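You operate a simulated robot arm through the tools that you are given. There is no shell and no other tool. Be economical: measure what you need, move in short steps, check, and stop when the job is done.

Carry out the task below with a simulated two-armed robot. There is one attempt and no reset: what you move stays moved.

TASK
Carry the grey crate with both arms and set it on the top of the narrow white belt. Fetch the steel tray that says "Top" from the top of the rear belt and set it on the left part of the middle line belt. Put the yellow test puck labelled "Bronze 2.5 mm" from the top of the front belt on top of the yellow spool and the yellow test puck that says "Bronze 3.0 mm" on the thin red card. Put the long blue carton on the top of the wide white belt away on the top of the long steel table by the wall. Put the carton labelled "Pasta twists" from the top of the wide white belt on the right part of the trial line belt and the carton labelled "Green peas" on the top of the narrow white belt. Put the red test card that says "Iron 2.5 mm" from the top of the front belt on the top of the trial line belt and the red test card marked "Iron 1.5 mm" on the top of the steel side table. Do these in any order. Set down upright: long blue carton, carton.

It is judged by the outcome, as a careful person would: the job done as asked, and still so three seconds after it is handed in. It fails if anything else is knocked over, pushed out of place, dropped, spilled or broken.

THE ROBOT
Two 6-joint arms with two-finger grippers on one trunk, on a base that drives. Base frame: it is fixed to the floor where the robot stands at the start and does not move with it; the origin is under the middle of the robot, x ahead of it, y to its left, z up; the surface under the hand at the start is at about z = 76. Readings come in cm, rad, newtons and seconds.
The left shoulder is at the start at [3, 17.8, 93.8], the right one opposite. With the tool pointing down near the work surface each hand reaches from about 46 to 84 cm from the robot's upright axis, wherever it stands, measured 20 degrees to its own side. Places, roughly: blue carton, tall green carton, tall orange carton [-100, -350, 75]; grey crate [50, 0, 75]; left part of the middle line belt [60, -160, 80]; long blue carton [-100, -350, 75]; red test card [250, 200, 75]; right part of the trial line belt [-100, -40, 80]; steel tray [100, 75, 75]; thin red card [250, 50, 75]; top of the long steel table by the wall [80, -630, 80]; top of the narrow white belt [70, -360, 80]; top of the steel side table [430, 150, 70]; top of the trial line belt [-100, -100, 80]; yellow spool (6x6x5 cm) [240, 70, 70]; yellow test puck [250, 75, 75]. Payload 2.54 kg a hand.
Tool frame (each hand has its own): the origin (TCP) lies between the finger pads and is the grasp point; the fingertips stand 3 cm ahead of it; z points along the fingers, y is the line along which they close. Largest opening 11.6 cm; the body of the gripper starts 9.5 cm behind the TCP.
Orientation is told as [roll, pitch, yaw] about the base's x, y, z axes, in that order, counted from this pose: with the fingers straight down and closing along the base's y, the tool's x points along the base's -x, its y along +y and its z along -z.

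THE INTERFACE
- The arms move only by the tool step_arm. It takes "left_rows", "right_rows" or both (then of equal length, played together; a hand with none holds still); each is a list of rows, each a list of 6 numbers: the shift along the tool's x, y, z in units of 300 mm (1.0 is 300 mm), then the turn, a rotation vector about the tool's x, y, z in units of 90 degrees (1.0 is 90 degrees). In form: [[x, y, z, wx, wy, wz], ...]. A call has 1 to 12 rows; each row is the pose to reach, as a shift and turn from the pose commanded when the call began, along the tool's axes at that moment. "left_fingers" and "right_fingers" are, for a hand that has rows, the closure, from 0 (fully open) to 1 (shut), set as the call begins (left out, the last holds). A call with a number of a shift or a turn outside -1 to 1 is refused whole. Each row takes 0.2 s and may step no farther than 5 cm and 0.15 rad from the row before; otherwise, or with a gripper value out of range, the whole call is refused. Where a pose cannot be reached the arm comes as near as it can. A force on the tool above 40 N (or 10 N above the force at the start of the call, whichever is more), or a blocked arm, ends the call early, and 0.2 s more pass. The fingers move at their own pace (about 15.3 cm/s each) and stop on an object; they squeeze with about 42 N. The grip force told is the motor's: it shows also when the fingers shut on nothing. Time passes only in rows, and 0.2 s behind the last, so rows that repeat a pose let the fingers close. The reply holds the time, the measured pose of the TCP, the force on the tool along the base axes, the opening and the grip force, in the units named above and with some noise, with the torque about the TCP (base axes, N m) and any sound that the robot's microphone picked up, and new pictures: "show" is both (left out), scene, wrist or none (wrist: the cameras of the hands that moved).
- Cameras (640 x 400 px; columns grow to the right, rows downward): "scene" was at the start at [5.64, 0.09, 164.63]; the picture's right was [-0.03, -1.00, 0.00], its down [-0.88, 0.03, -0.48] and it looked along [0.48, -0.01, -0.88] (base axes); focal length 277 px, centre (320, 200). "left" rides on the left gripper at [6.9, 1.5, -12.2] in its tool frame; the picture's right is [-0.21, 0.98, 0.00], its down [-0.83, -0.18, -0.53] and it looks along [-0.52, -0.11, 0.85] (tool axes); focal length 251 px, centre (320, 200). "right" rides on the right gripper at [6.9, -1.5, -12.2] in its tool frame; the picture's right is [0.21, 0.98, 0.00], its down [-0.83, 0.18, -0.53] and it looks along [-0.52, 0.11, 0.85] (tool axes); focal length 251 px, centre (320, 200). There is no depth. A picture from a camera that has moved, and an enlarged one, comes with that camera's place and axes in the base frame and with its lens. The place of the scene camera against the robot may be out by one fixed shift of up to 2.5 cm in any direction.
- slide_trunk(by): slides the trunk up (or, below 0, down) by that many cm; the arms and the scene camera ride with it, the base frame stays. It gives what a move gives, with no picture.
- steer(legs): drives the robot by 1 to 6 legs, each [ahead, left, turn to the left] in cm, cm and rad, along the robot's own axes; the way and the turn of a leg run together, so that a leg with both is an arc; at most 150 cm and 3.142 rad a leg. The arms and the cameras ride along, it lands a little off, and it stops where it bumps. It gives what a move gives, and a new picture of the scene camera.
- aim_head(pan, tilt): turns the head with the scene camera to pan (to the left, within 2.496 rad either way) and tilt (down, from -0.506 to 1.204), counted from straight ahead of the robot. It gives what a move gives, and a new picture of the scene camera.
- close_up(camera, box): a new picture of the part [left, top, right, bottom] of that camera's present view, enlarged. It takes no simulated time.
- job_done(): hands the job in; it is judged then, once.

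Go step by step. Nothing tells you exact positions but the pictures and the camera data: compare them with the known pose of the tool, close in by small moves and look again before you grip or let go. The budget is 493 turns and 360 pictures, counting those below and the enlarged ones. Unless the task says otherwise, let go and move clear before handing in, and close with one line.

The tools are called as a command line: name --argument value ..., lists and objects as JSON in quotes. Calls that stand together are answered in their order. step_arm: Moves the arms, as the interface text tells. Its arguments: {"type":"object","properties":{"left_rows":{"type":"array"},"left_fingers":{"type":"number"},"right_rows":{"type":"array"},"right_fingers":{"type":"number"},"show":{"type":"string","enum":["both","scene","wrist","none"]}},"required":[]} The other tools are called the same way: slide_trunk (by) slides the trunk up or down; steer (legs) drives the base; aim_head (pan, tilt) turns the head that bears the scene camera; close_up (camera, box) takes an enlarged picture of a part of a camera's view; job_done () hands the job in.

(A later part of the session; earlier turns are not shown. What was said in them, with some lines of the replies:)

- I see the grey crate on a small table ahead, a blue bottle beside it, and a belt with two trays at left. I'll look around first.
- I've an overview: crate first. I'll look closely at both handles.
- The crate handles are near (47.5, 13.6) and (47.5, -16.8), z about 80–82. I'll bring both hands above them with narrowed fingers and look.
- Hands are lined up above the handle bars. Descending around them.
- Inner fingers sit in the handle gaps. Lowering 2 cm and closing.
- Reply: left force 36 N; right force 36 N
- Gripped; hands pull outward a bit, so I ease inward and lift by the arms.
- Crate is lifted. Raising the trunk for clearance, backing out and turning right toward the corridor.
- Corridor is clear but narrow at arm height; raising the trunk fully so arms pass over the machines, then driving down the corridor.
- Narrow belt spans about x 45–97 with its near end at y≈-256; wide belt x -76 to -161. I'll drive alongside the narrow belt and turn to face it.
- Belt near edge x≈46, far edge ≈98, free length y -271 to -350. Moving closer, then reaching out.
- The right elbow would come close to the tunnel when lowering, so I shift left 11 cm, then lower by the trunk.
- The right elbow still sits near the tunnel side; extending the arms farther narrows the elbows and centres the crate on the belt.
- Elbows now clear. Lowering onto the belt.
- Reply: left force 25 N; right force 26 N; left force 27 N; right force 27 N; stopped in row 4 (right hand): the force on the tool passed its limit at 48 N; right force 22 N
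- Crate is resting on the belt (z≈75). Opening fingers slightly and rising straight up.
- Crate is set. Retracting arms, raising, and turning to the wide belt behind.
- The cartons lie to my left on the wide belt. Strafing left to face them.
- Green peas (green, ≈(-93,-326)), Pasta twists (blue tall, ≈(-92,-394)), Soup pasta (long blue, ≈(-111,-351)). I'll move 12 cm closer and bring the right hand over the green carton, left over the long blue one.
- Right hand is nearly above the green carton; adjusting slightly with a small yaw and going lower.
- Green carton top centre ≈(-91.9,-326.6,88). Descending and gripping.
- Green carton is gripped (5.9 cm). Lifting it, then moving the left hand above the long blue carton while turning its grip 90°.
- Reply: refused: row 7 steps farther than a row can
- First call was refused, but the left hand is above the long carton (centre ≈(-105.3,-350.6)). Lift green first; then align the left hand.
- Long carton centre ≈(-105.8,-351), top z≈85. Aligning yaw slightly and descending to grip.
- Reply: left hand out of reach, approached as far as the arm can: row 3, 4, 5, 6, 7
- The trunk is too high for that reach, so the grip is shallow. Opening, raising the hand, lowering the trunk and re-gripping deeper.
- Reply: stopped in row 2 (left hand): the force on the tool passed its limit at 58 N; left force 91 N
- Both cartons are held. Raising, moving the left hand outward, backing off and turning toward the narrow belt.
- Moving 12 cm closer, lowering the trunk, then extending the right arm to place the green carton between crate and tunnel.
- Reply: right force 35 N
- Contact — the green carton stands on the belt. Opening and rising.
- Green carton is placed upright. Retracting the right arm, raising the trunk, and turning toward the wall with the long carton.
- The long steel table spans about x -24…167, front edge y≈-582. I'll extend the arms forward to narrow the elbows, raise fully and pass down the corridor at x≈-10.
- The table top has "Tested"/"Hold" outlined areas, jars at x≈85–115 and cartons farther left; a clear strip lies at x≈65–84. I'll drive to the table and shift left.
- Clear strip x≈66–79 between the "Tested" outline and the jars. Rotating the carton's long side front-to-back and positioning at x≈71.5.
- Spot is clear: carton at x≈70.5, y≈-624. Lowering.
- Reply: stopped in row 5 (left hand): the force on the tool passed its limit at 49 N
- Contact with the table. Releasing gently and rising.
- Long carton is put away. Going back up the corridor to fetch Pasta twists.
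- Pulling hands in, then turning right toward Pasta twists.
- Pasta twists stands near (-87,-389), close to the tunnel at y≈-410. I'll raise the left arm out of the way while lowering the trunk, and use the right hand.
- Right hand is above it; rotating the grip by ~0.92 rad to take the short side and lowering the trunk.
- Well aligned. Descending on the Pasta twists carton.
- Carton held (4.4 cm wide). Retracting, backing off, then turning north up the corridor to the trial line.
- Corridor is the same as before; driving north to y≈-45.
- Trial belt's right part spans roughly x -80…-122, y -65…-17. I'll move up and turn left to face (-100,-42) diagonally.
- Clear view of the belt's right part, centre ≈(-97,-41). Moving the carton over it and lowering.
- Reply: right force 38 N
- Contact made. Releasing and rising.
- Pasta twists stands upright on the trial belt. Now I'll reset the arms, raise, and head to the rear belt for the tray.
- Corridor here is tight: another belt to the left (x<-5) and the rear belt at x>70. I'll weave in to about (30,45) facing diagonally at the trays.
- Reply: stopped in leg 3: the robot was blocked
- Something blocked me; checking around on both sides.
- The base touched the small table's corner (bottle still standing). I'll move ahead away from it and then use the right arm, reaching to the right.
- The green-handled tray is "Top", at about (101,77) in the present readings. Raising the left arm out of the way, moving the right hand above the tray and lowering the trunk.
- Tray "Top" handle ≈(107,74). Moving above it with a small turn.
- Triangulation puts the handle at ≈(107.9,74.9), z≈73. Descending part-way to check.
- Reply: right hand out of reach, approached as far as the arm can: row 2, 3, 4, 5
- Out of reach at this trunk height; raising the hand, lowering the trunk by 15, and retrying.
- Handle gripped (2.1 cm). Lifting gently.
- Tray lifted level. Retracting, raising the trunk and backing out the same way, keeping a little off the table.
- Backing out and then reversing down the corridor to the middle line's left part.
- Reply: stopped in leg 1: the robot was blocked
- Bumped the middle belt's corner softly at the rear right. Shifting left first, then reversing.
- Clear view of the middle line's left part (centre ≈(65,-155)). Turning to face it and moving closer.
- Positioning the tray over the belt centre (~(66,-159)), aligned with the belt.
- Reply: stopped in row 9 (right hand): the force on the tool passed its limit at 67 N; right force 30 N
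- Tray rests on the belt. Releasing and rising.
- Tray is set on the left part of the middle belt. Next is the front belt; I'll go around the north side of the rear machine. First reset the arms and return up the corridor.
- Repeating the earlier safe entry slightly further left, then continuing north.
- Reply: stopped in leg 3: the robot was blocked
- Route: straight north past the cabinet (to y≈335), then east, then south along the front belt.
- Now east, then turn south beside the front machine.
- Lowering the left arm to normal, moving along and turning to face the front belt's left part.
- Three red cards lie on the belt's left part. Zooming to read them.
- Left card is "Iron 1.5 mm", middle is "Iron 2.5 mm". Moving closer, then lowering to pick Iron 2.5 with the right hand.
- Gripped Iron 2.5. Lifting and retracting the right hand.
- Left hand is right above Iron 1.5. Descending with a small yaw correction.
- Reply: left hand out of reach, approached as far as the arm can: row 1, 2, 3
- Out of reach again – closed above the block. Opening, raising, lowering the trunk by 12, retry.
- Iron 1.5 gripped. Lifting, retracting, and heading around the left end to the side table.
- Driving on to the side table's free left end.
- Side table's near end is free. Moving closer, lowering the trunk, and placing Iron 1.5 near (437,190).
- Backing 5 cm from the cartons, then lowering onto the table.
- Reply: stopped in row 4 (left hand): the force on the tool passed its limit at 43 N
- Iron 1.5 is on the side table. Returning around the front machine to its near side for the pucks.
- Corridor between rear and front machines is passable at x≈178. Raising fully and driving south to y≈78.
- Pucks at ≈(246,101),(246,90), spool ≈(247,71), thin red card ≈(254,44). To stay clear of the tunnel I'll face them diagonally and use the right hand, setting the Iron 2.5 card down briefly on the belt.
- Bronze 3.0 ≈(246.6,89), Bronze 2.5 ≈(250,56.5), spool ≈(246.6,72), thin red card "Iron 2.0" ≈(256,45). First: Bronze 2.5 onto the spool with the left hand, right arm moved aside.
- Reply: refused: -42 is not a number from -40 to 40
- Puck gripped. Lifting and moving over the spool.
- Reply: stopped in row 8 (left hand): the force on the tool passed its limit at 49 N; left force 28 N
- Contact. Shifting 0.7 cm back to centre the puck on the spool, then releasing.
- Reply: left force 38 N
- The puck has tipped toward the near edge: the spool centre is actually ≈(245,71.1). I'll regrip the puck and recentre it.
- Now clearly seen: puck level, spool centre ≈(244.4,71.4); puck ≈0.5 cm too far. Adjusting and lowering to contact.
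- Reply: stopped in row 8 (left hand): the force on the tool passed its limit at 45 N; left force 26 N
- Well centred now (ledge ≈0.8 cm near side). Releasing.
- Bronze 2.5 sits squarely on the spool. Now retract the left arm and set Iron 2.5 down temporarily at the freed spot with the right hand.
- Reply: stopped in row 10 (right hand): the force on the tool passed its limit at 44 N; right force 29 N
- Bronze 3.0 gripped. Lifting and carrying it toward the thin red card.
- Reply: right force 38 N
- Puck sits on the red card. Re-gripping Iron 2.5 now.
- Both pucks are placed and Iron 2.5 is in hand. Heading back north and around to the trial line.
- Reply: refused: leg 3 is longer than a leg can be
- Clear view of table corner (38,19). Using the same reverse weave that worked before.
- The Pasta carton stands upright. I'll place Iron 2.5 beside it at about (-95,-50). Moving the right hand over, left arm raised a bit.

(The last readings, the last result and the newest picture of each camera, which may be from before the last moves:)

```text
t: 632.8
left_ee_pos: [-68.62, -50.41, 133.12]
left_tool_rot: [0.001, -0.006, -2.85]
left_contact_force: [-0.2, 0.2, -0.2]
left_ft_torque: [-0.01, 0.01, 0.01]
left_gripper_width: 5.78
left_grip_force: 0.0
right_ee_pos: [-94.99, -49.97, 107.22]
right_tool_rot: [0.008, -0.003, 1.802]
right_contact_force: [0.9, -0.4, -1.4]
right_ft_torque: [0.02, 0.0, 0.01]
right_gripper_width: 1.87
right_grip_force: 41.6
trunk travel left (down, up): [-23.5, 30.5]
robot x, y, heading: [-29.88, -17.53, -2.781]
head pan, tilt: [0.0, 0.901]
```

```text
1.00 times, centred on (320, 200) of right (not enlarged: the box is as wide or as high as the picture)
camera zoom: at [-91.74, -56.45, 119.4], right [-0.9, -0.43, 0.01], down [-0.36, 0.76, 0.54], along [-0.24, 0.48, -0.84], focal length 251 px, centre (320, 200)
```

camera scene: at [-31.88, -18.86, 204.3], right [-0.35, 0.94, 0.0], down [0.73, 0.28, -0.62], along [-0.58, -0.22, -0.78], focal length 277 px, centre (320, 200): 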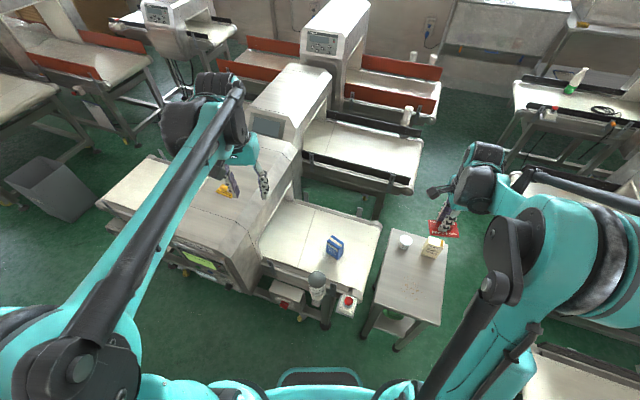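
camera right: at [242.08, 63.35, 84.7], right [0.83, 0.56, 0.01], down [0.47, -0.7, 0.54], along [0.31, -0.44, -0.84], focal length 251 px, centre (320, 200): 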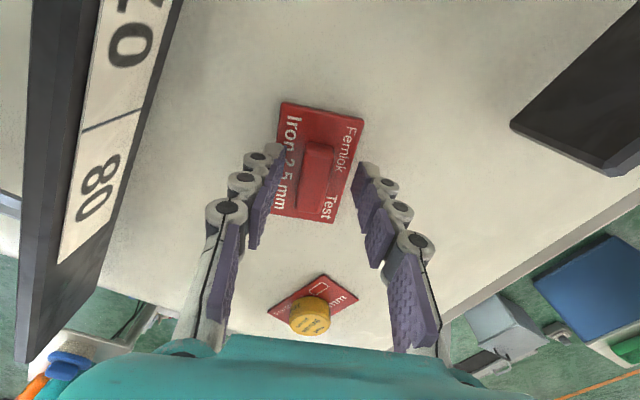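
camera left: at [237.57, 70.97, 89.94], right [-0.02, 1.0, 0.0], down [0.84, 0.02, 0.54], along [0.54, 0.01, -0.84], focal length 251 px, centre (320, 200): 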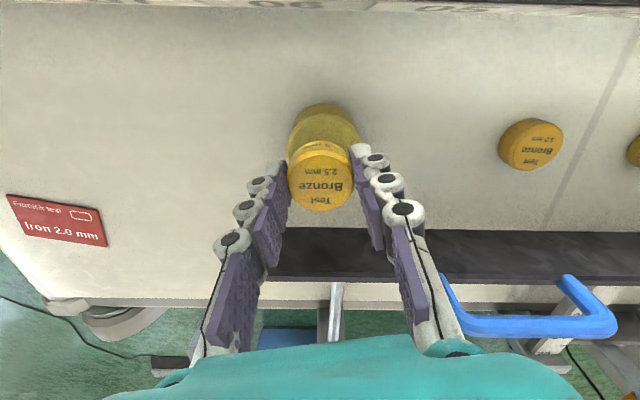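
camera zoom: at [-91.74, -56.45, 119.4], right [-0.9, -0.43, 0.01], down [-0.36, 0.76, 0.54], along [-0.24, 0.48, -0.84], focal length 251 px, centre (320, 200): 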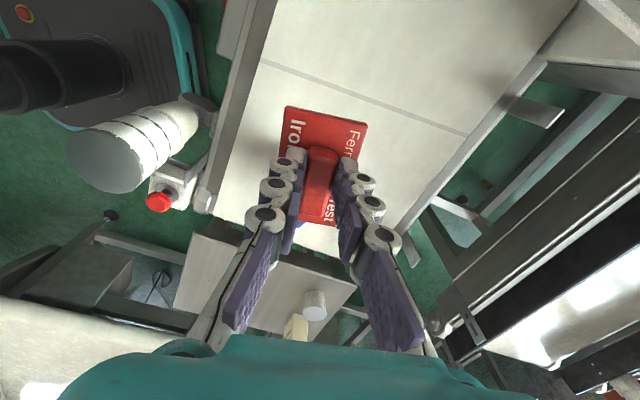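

step_arm --right_rows '[[-0.06, -0.1, 0, 0, 0, 0], [-0.124, -0.2, 0, 0, 0, 0], [-0.124, -0.2, 0.15, 0, 0, 0], [-0.124, -0.2, 0.3, 0, 0, 0], [-0.124, -0.2, 0.45, 0, 0, 0], [-0.124, -0.2, 0.6, 0, 0, 0], [-0.124, -0.2, 0.75, 0, 0, 0], [-0.124, -0.2, 0.8, 0, 0, 0], [-0.124, -0.2, 0.8, 0, 0, 0]]' --show "both"

```text
t: 634.8
left_ee_pos: [-68.47, -50.5, 133.1]
left_tool_rot: [0.002, -0.006, -2.851]
left_contact_force: [-0.6, -0.2, -0.2]
left_ft_torque: [0.01, 0.0, -0.01]
left_gripper_width: 5.77
left_grip_force: 0.0
right_ee_pos: [-90.15, -44.67, 83.04]
right_tool_rot: [0.007, -0.005, 1.803]
right_contact_force: [0.3, -0.3, -0.9]
right_ft_torque: [0.03, 0.02, -0.04]
right_gripper_width: 1.89
right_grip_force: 42.2
trunk travel left (down, up): [-23.5, 30.5]
robot x, y, heading: [-30.09, -17.55, -2.781]
head pan, tilt: [0.0, 0.901]
camera scene: at [-31.87, -18.89, 174.31], right [-0.35, 0.94, 0.0], down [0.73, 0.28, -0.62], along [-0.58, -0.22, -0.78], focal length 277 px, centre (320, 200)
camera right: at [-86.93, -51.38, 95.33], right [-0.9, -0.43, 0.01], down [-0.36, 0.76, 0.54], along [-0.24, 0.48, -0.84], focal length 251 px, centre (320, 200)
```

scene: 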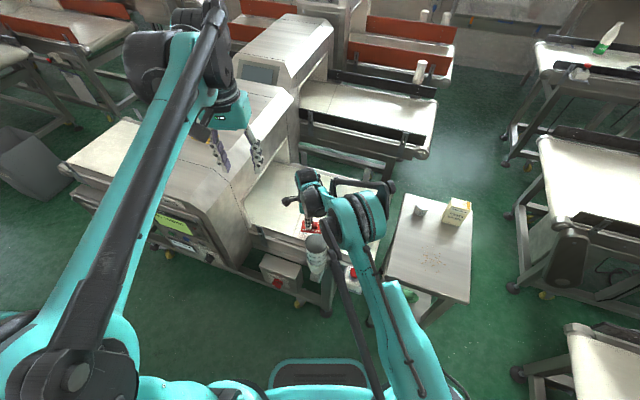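
right: 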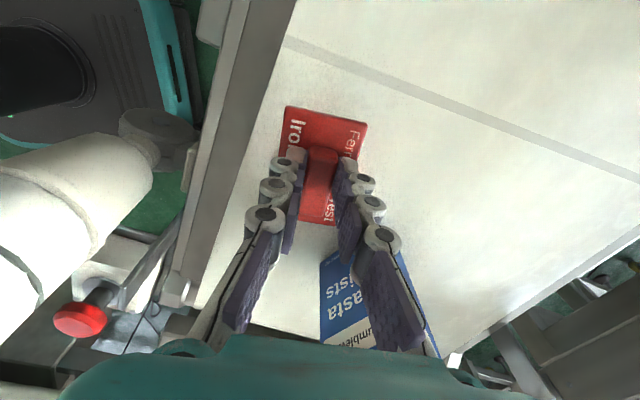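

step_arm --right_rows '[[-0.02, 0, 0.04, 0, 0, 0], [-0.02, 0, 0.08, 0, 0, 0], [-0.02, 0, 0.11, 0, 0, 0], [-0.02, 0, 0.13, 0, 0, 0], [-0.02, 0, 0.15, 0, 0, 0], [-0.02, 0, 0.17, 0, 0, 0], [-0.02, 0, 0.19, 0, 0, 0], [-0.02, 0, 0.21, 0, 0, 0], [-0.02, 0, 0.23, 0, 0, 0], [-0.02, 0, 0.25, 0, 0, 0], [-0.02, 0, 0.27, 0, 0, 0]]' --show "wrist"

```text
t: 635.7
left_ee_pos: [-68.43, -50.21, 133.05]
left_tool_rot: [0.001, -0.006, -2.85]
left_contact_force: [0.2, -0.5, 0.3]
left_ft_torque: [0.01, -0.04, 0.0]
left_gripper_width: 5.81
left_grip_force: 0.1
right_ee_pos: [-90.22, -44.3, 80.39]
right_tool_rot: [0.011, 0.0, 1.802]
right_contact_force: [6.1, 3.6, 26.3]
right_ft_torque: [0.07, -0.19, 0.02]
right_gripper_width: 1.85
right_grip_force: 42.1
trunk travel left (down, up): [-23.5, 30.5]
robot x, y, heading: [-30.28, -17.29, -2.78]
head pan, tilt: [0.0, 0.901]
stopped in row 4 (right hand): the force on the tool passed its limit at 43 N (the readings are from after the stop); the commanded pose is now the measured one
camera right: at [-87.05, -50.8, 92.57], right [-0.9, -0.43, 0.01], down [-0.36, 0.76, 0.54], along [-0.24, 0.48, -0.84], focal length 251 px, centre (320, 200)
```

right: 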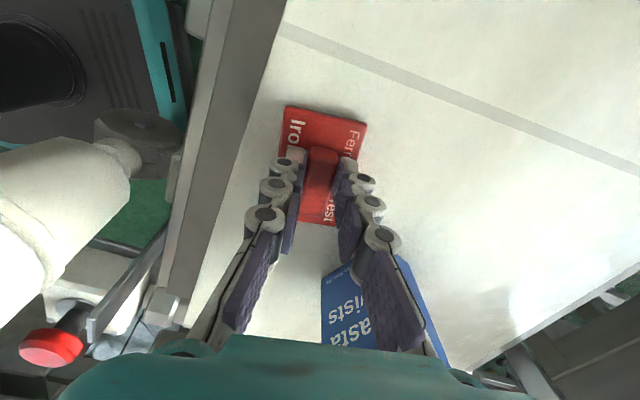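

step_arm --right_rows '[[0, 0, 0, 0, 0, 0], [0, 0, 0, 0, 0, 0], [0, 0, 0, 0, 0, 0], [0, 0, -0.06, 0, 0, 0], [0, 0, -0.2, 0, 0, 0], [0, 0, -0.35, 0, 0, 0], [0, 0, -0.5, 0, 0, 0], [0, 0, -0.65, 0, 0, 0]]' --right_fingers 0.65 --show "wrist"

```text
t: 637.5
left_ee_pos: [-68.38, -50.46, 133.04]
left_tool_rot: [0.003, -0.006, -2.848]
left_contact_force: [-0.3, -0.6, -1.2]
left_ft_torque: [-0.03, 0.01, 0.0]
left_gripper_width: 5.79
left_grip_force: 0.0
right_ee_pos: [-90.23, -43.89, 99.83]
right_tool_rot: [0.012, -0.002, 1.802]
right_contact_force: [0.7, 0.9, 0.1]
right_ft_torque: [-0.01, 0.03, 0.02]
right_gripper_width: 4.06
right_grip_force: 0.1
trunk travel left (down, up): [-23.5, 30.5]
robot x, y, heading: [-29.42, -17.83, -2.783]
head pan, tilt: [0.0, 0.901]
camera right: at [-86.93, -50.59, 111.95], right [-0.9, -0.43, 0.01], down [-0.36, 0.76, 0.54], along [-0.24, 0.48, -0.84], focal length 251 px, centre (320, 200)
```

right: 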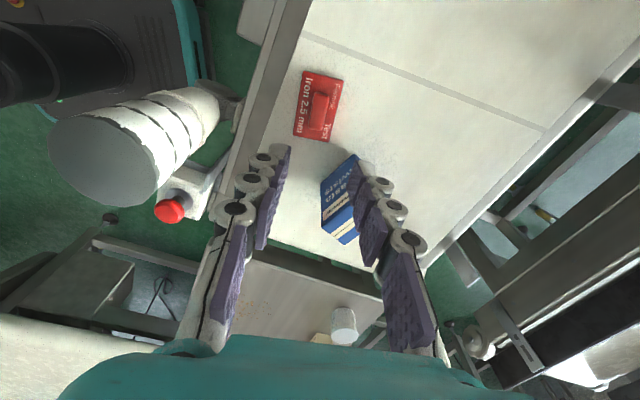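

Iron 2.5 lies flat on the trial belt next to the upright carton. Raising clear and handing in.

slide_trunk --by 20

steer --legs '[[-8, 0, 0]]'

```text
t: 639.7
left_ee_pos: [-68.62, -50.29, 152.96]
left_tool_rot: [0.001, -0.005, -2.849]
left_contact_force: [0.3, 0.2, -1.0]
left_ft_torque: [-0.03, -0.04, 0.05]
left_gripper_width: 5.77
left_grip_force: 0.1
right_ee_pos: [-90.32, -44.12, 119.73]
right_tool_rot: [0.01, -0.002, 1.803]
right_contact_force: [-0.4, -0.1, 0.7]
right_ft_torque: [-0.01, 0.0, 0.04]
right_gripper_width: 4.06
right_grip_force: 0.2
trunk travel left (down, up): [-43.5, 10.5]
robot x, y, heading: [-29.59, -17.29, -2.782]
head pan, tilt: [0.0, 0.901]
```

```text
t: 640.7
left_ee_pos: [-61.02, -47.75, 152.94]
left_tool_rot: [0.001, -0.006, -2.847]
left_contact_force: [0.5, 0.6, -0.1]
left_ft_torque: [-0.05, 0.02, 0.01]
left_gripper_width: 5.81
left_grip_force: 0.1
right_ee_pos: [-82.76, -41.43, 119.6]
right_tool_rot: [0.012, -0.001, 1.804]
right_contact_force: [-0.3, 0.1, 0.4]
right_ft_torque: [-0.04, -0.03, -0.01]
right_gripper_width: 4.07
right_grip_force: 0.0
trunk travel left (down, up): [-43.5, 10.5]
robot x, y, heading: [-22.14, -15.32, -2.783]
head pan, tilt: [0.0, 0.901]
camera scene: at [-24.42, -16.09, 194.3], right [-0.35, 0.94, 0.0], down [0.73, 0.28, -0.62], along [-0.58, -0.22, -0.78], focal length 277 px, centre (320, 200)
```

scene: 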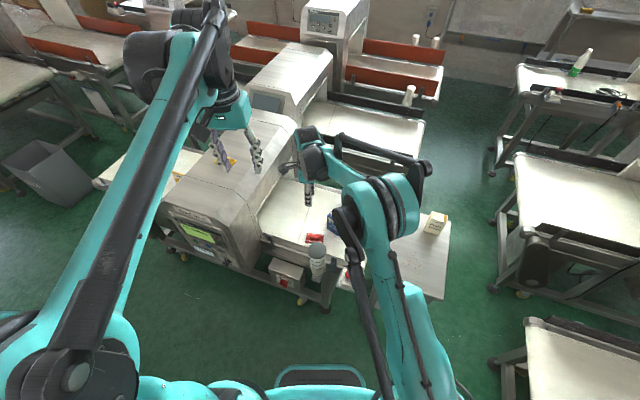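

Everything asked for is in place and both hands are empty and clear, so I am handing in.

job_done

```text
The job is handed in.
```

All nine items were set where you asked, with the three cartons upright, and the job is handed in. On the way the base touched the small table's corner twice and the middle belt's corner once. The bottle on that table was still standing in later views, and I saw nothing else moved.
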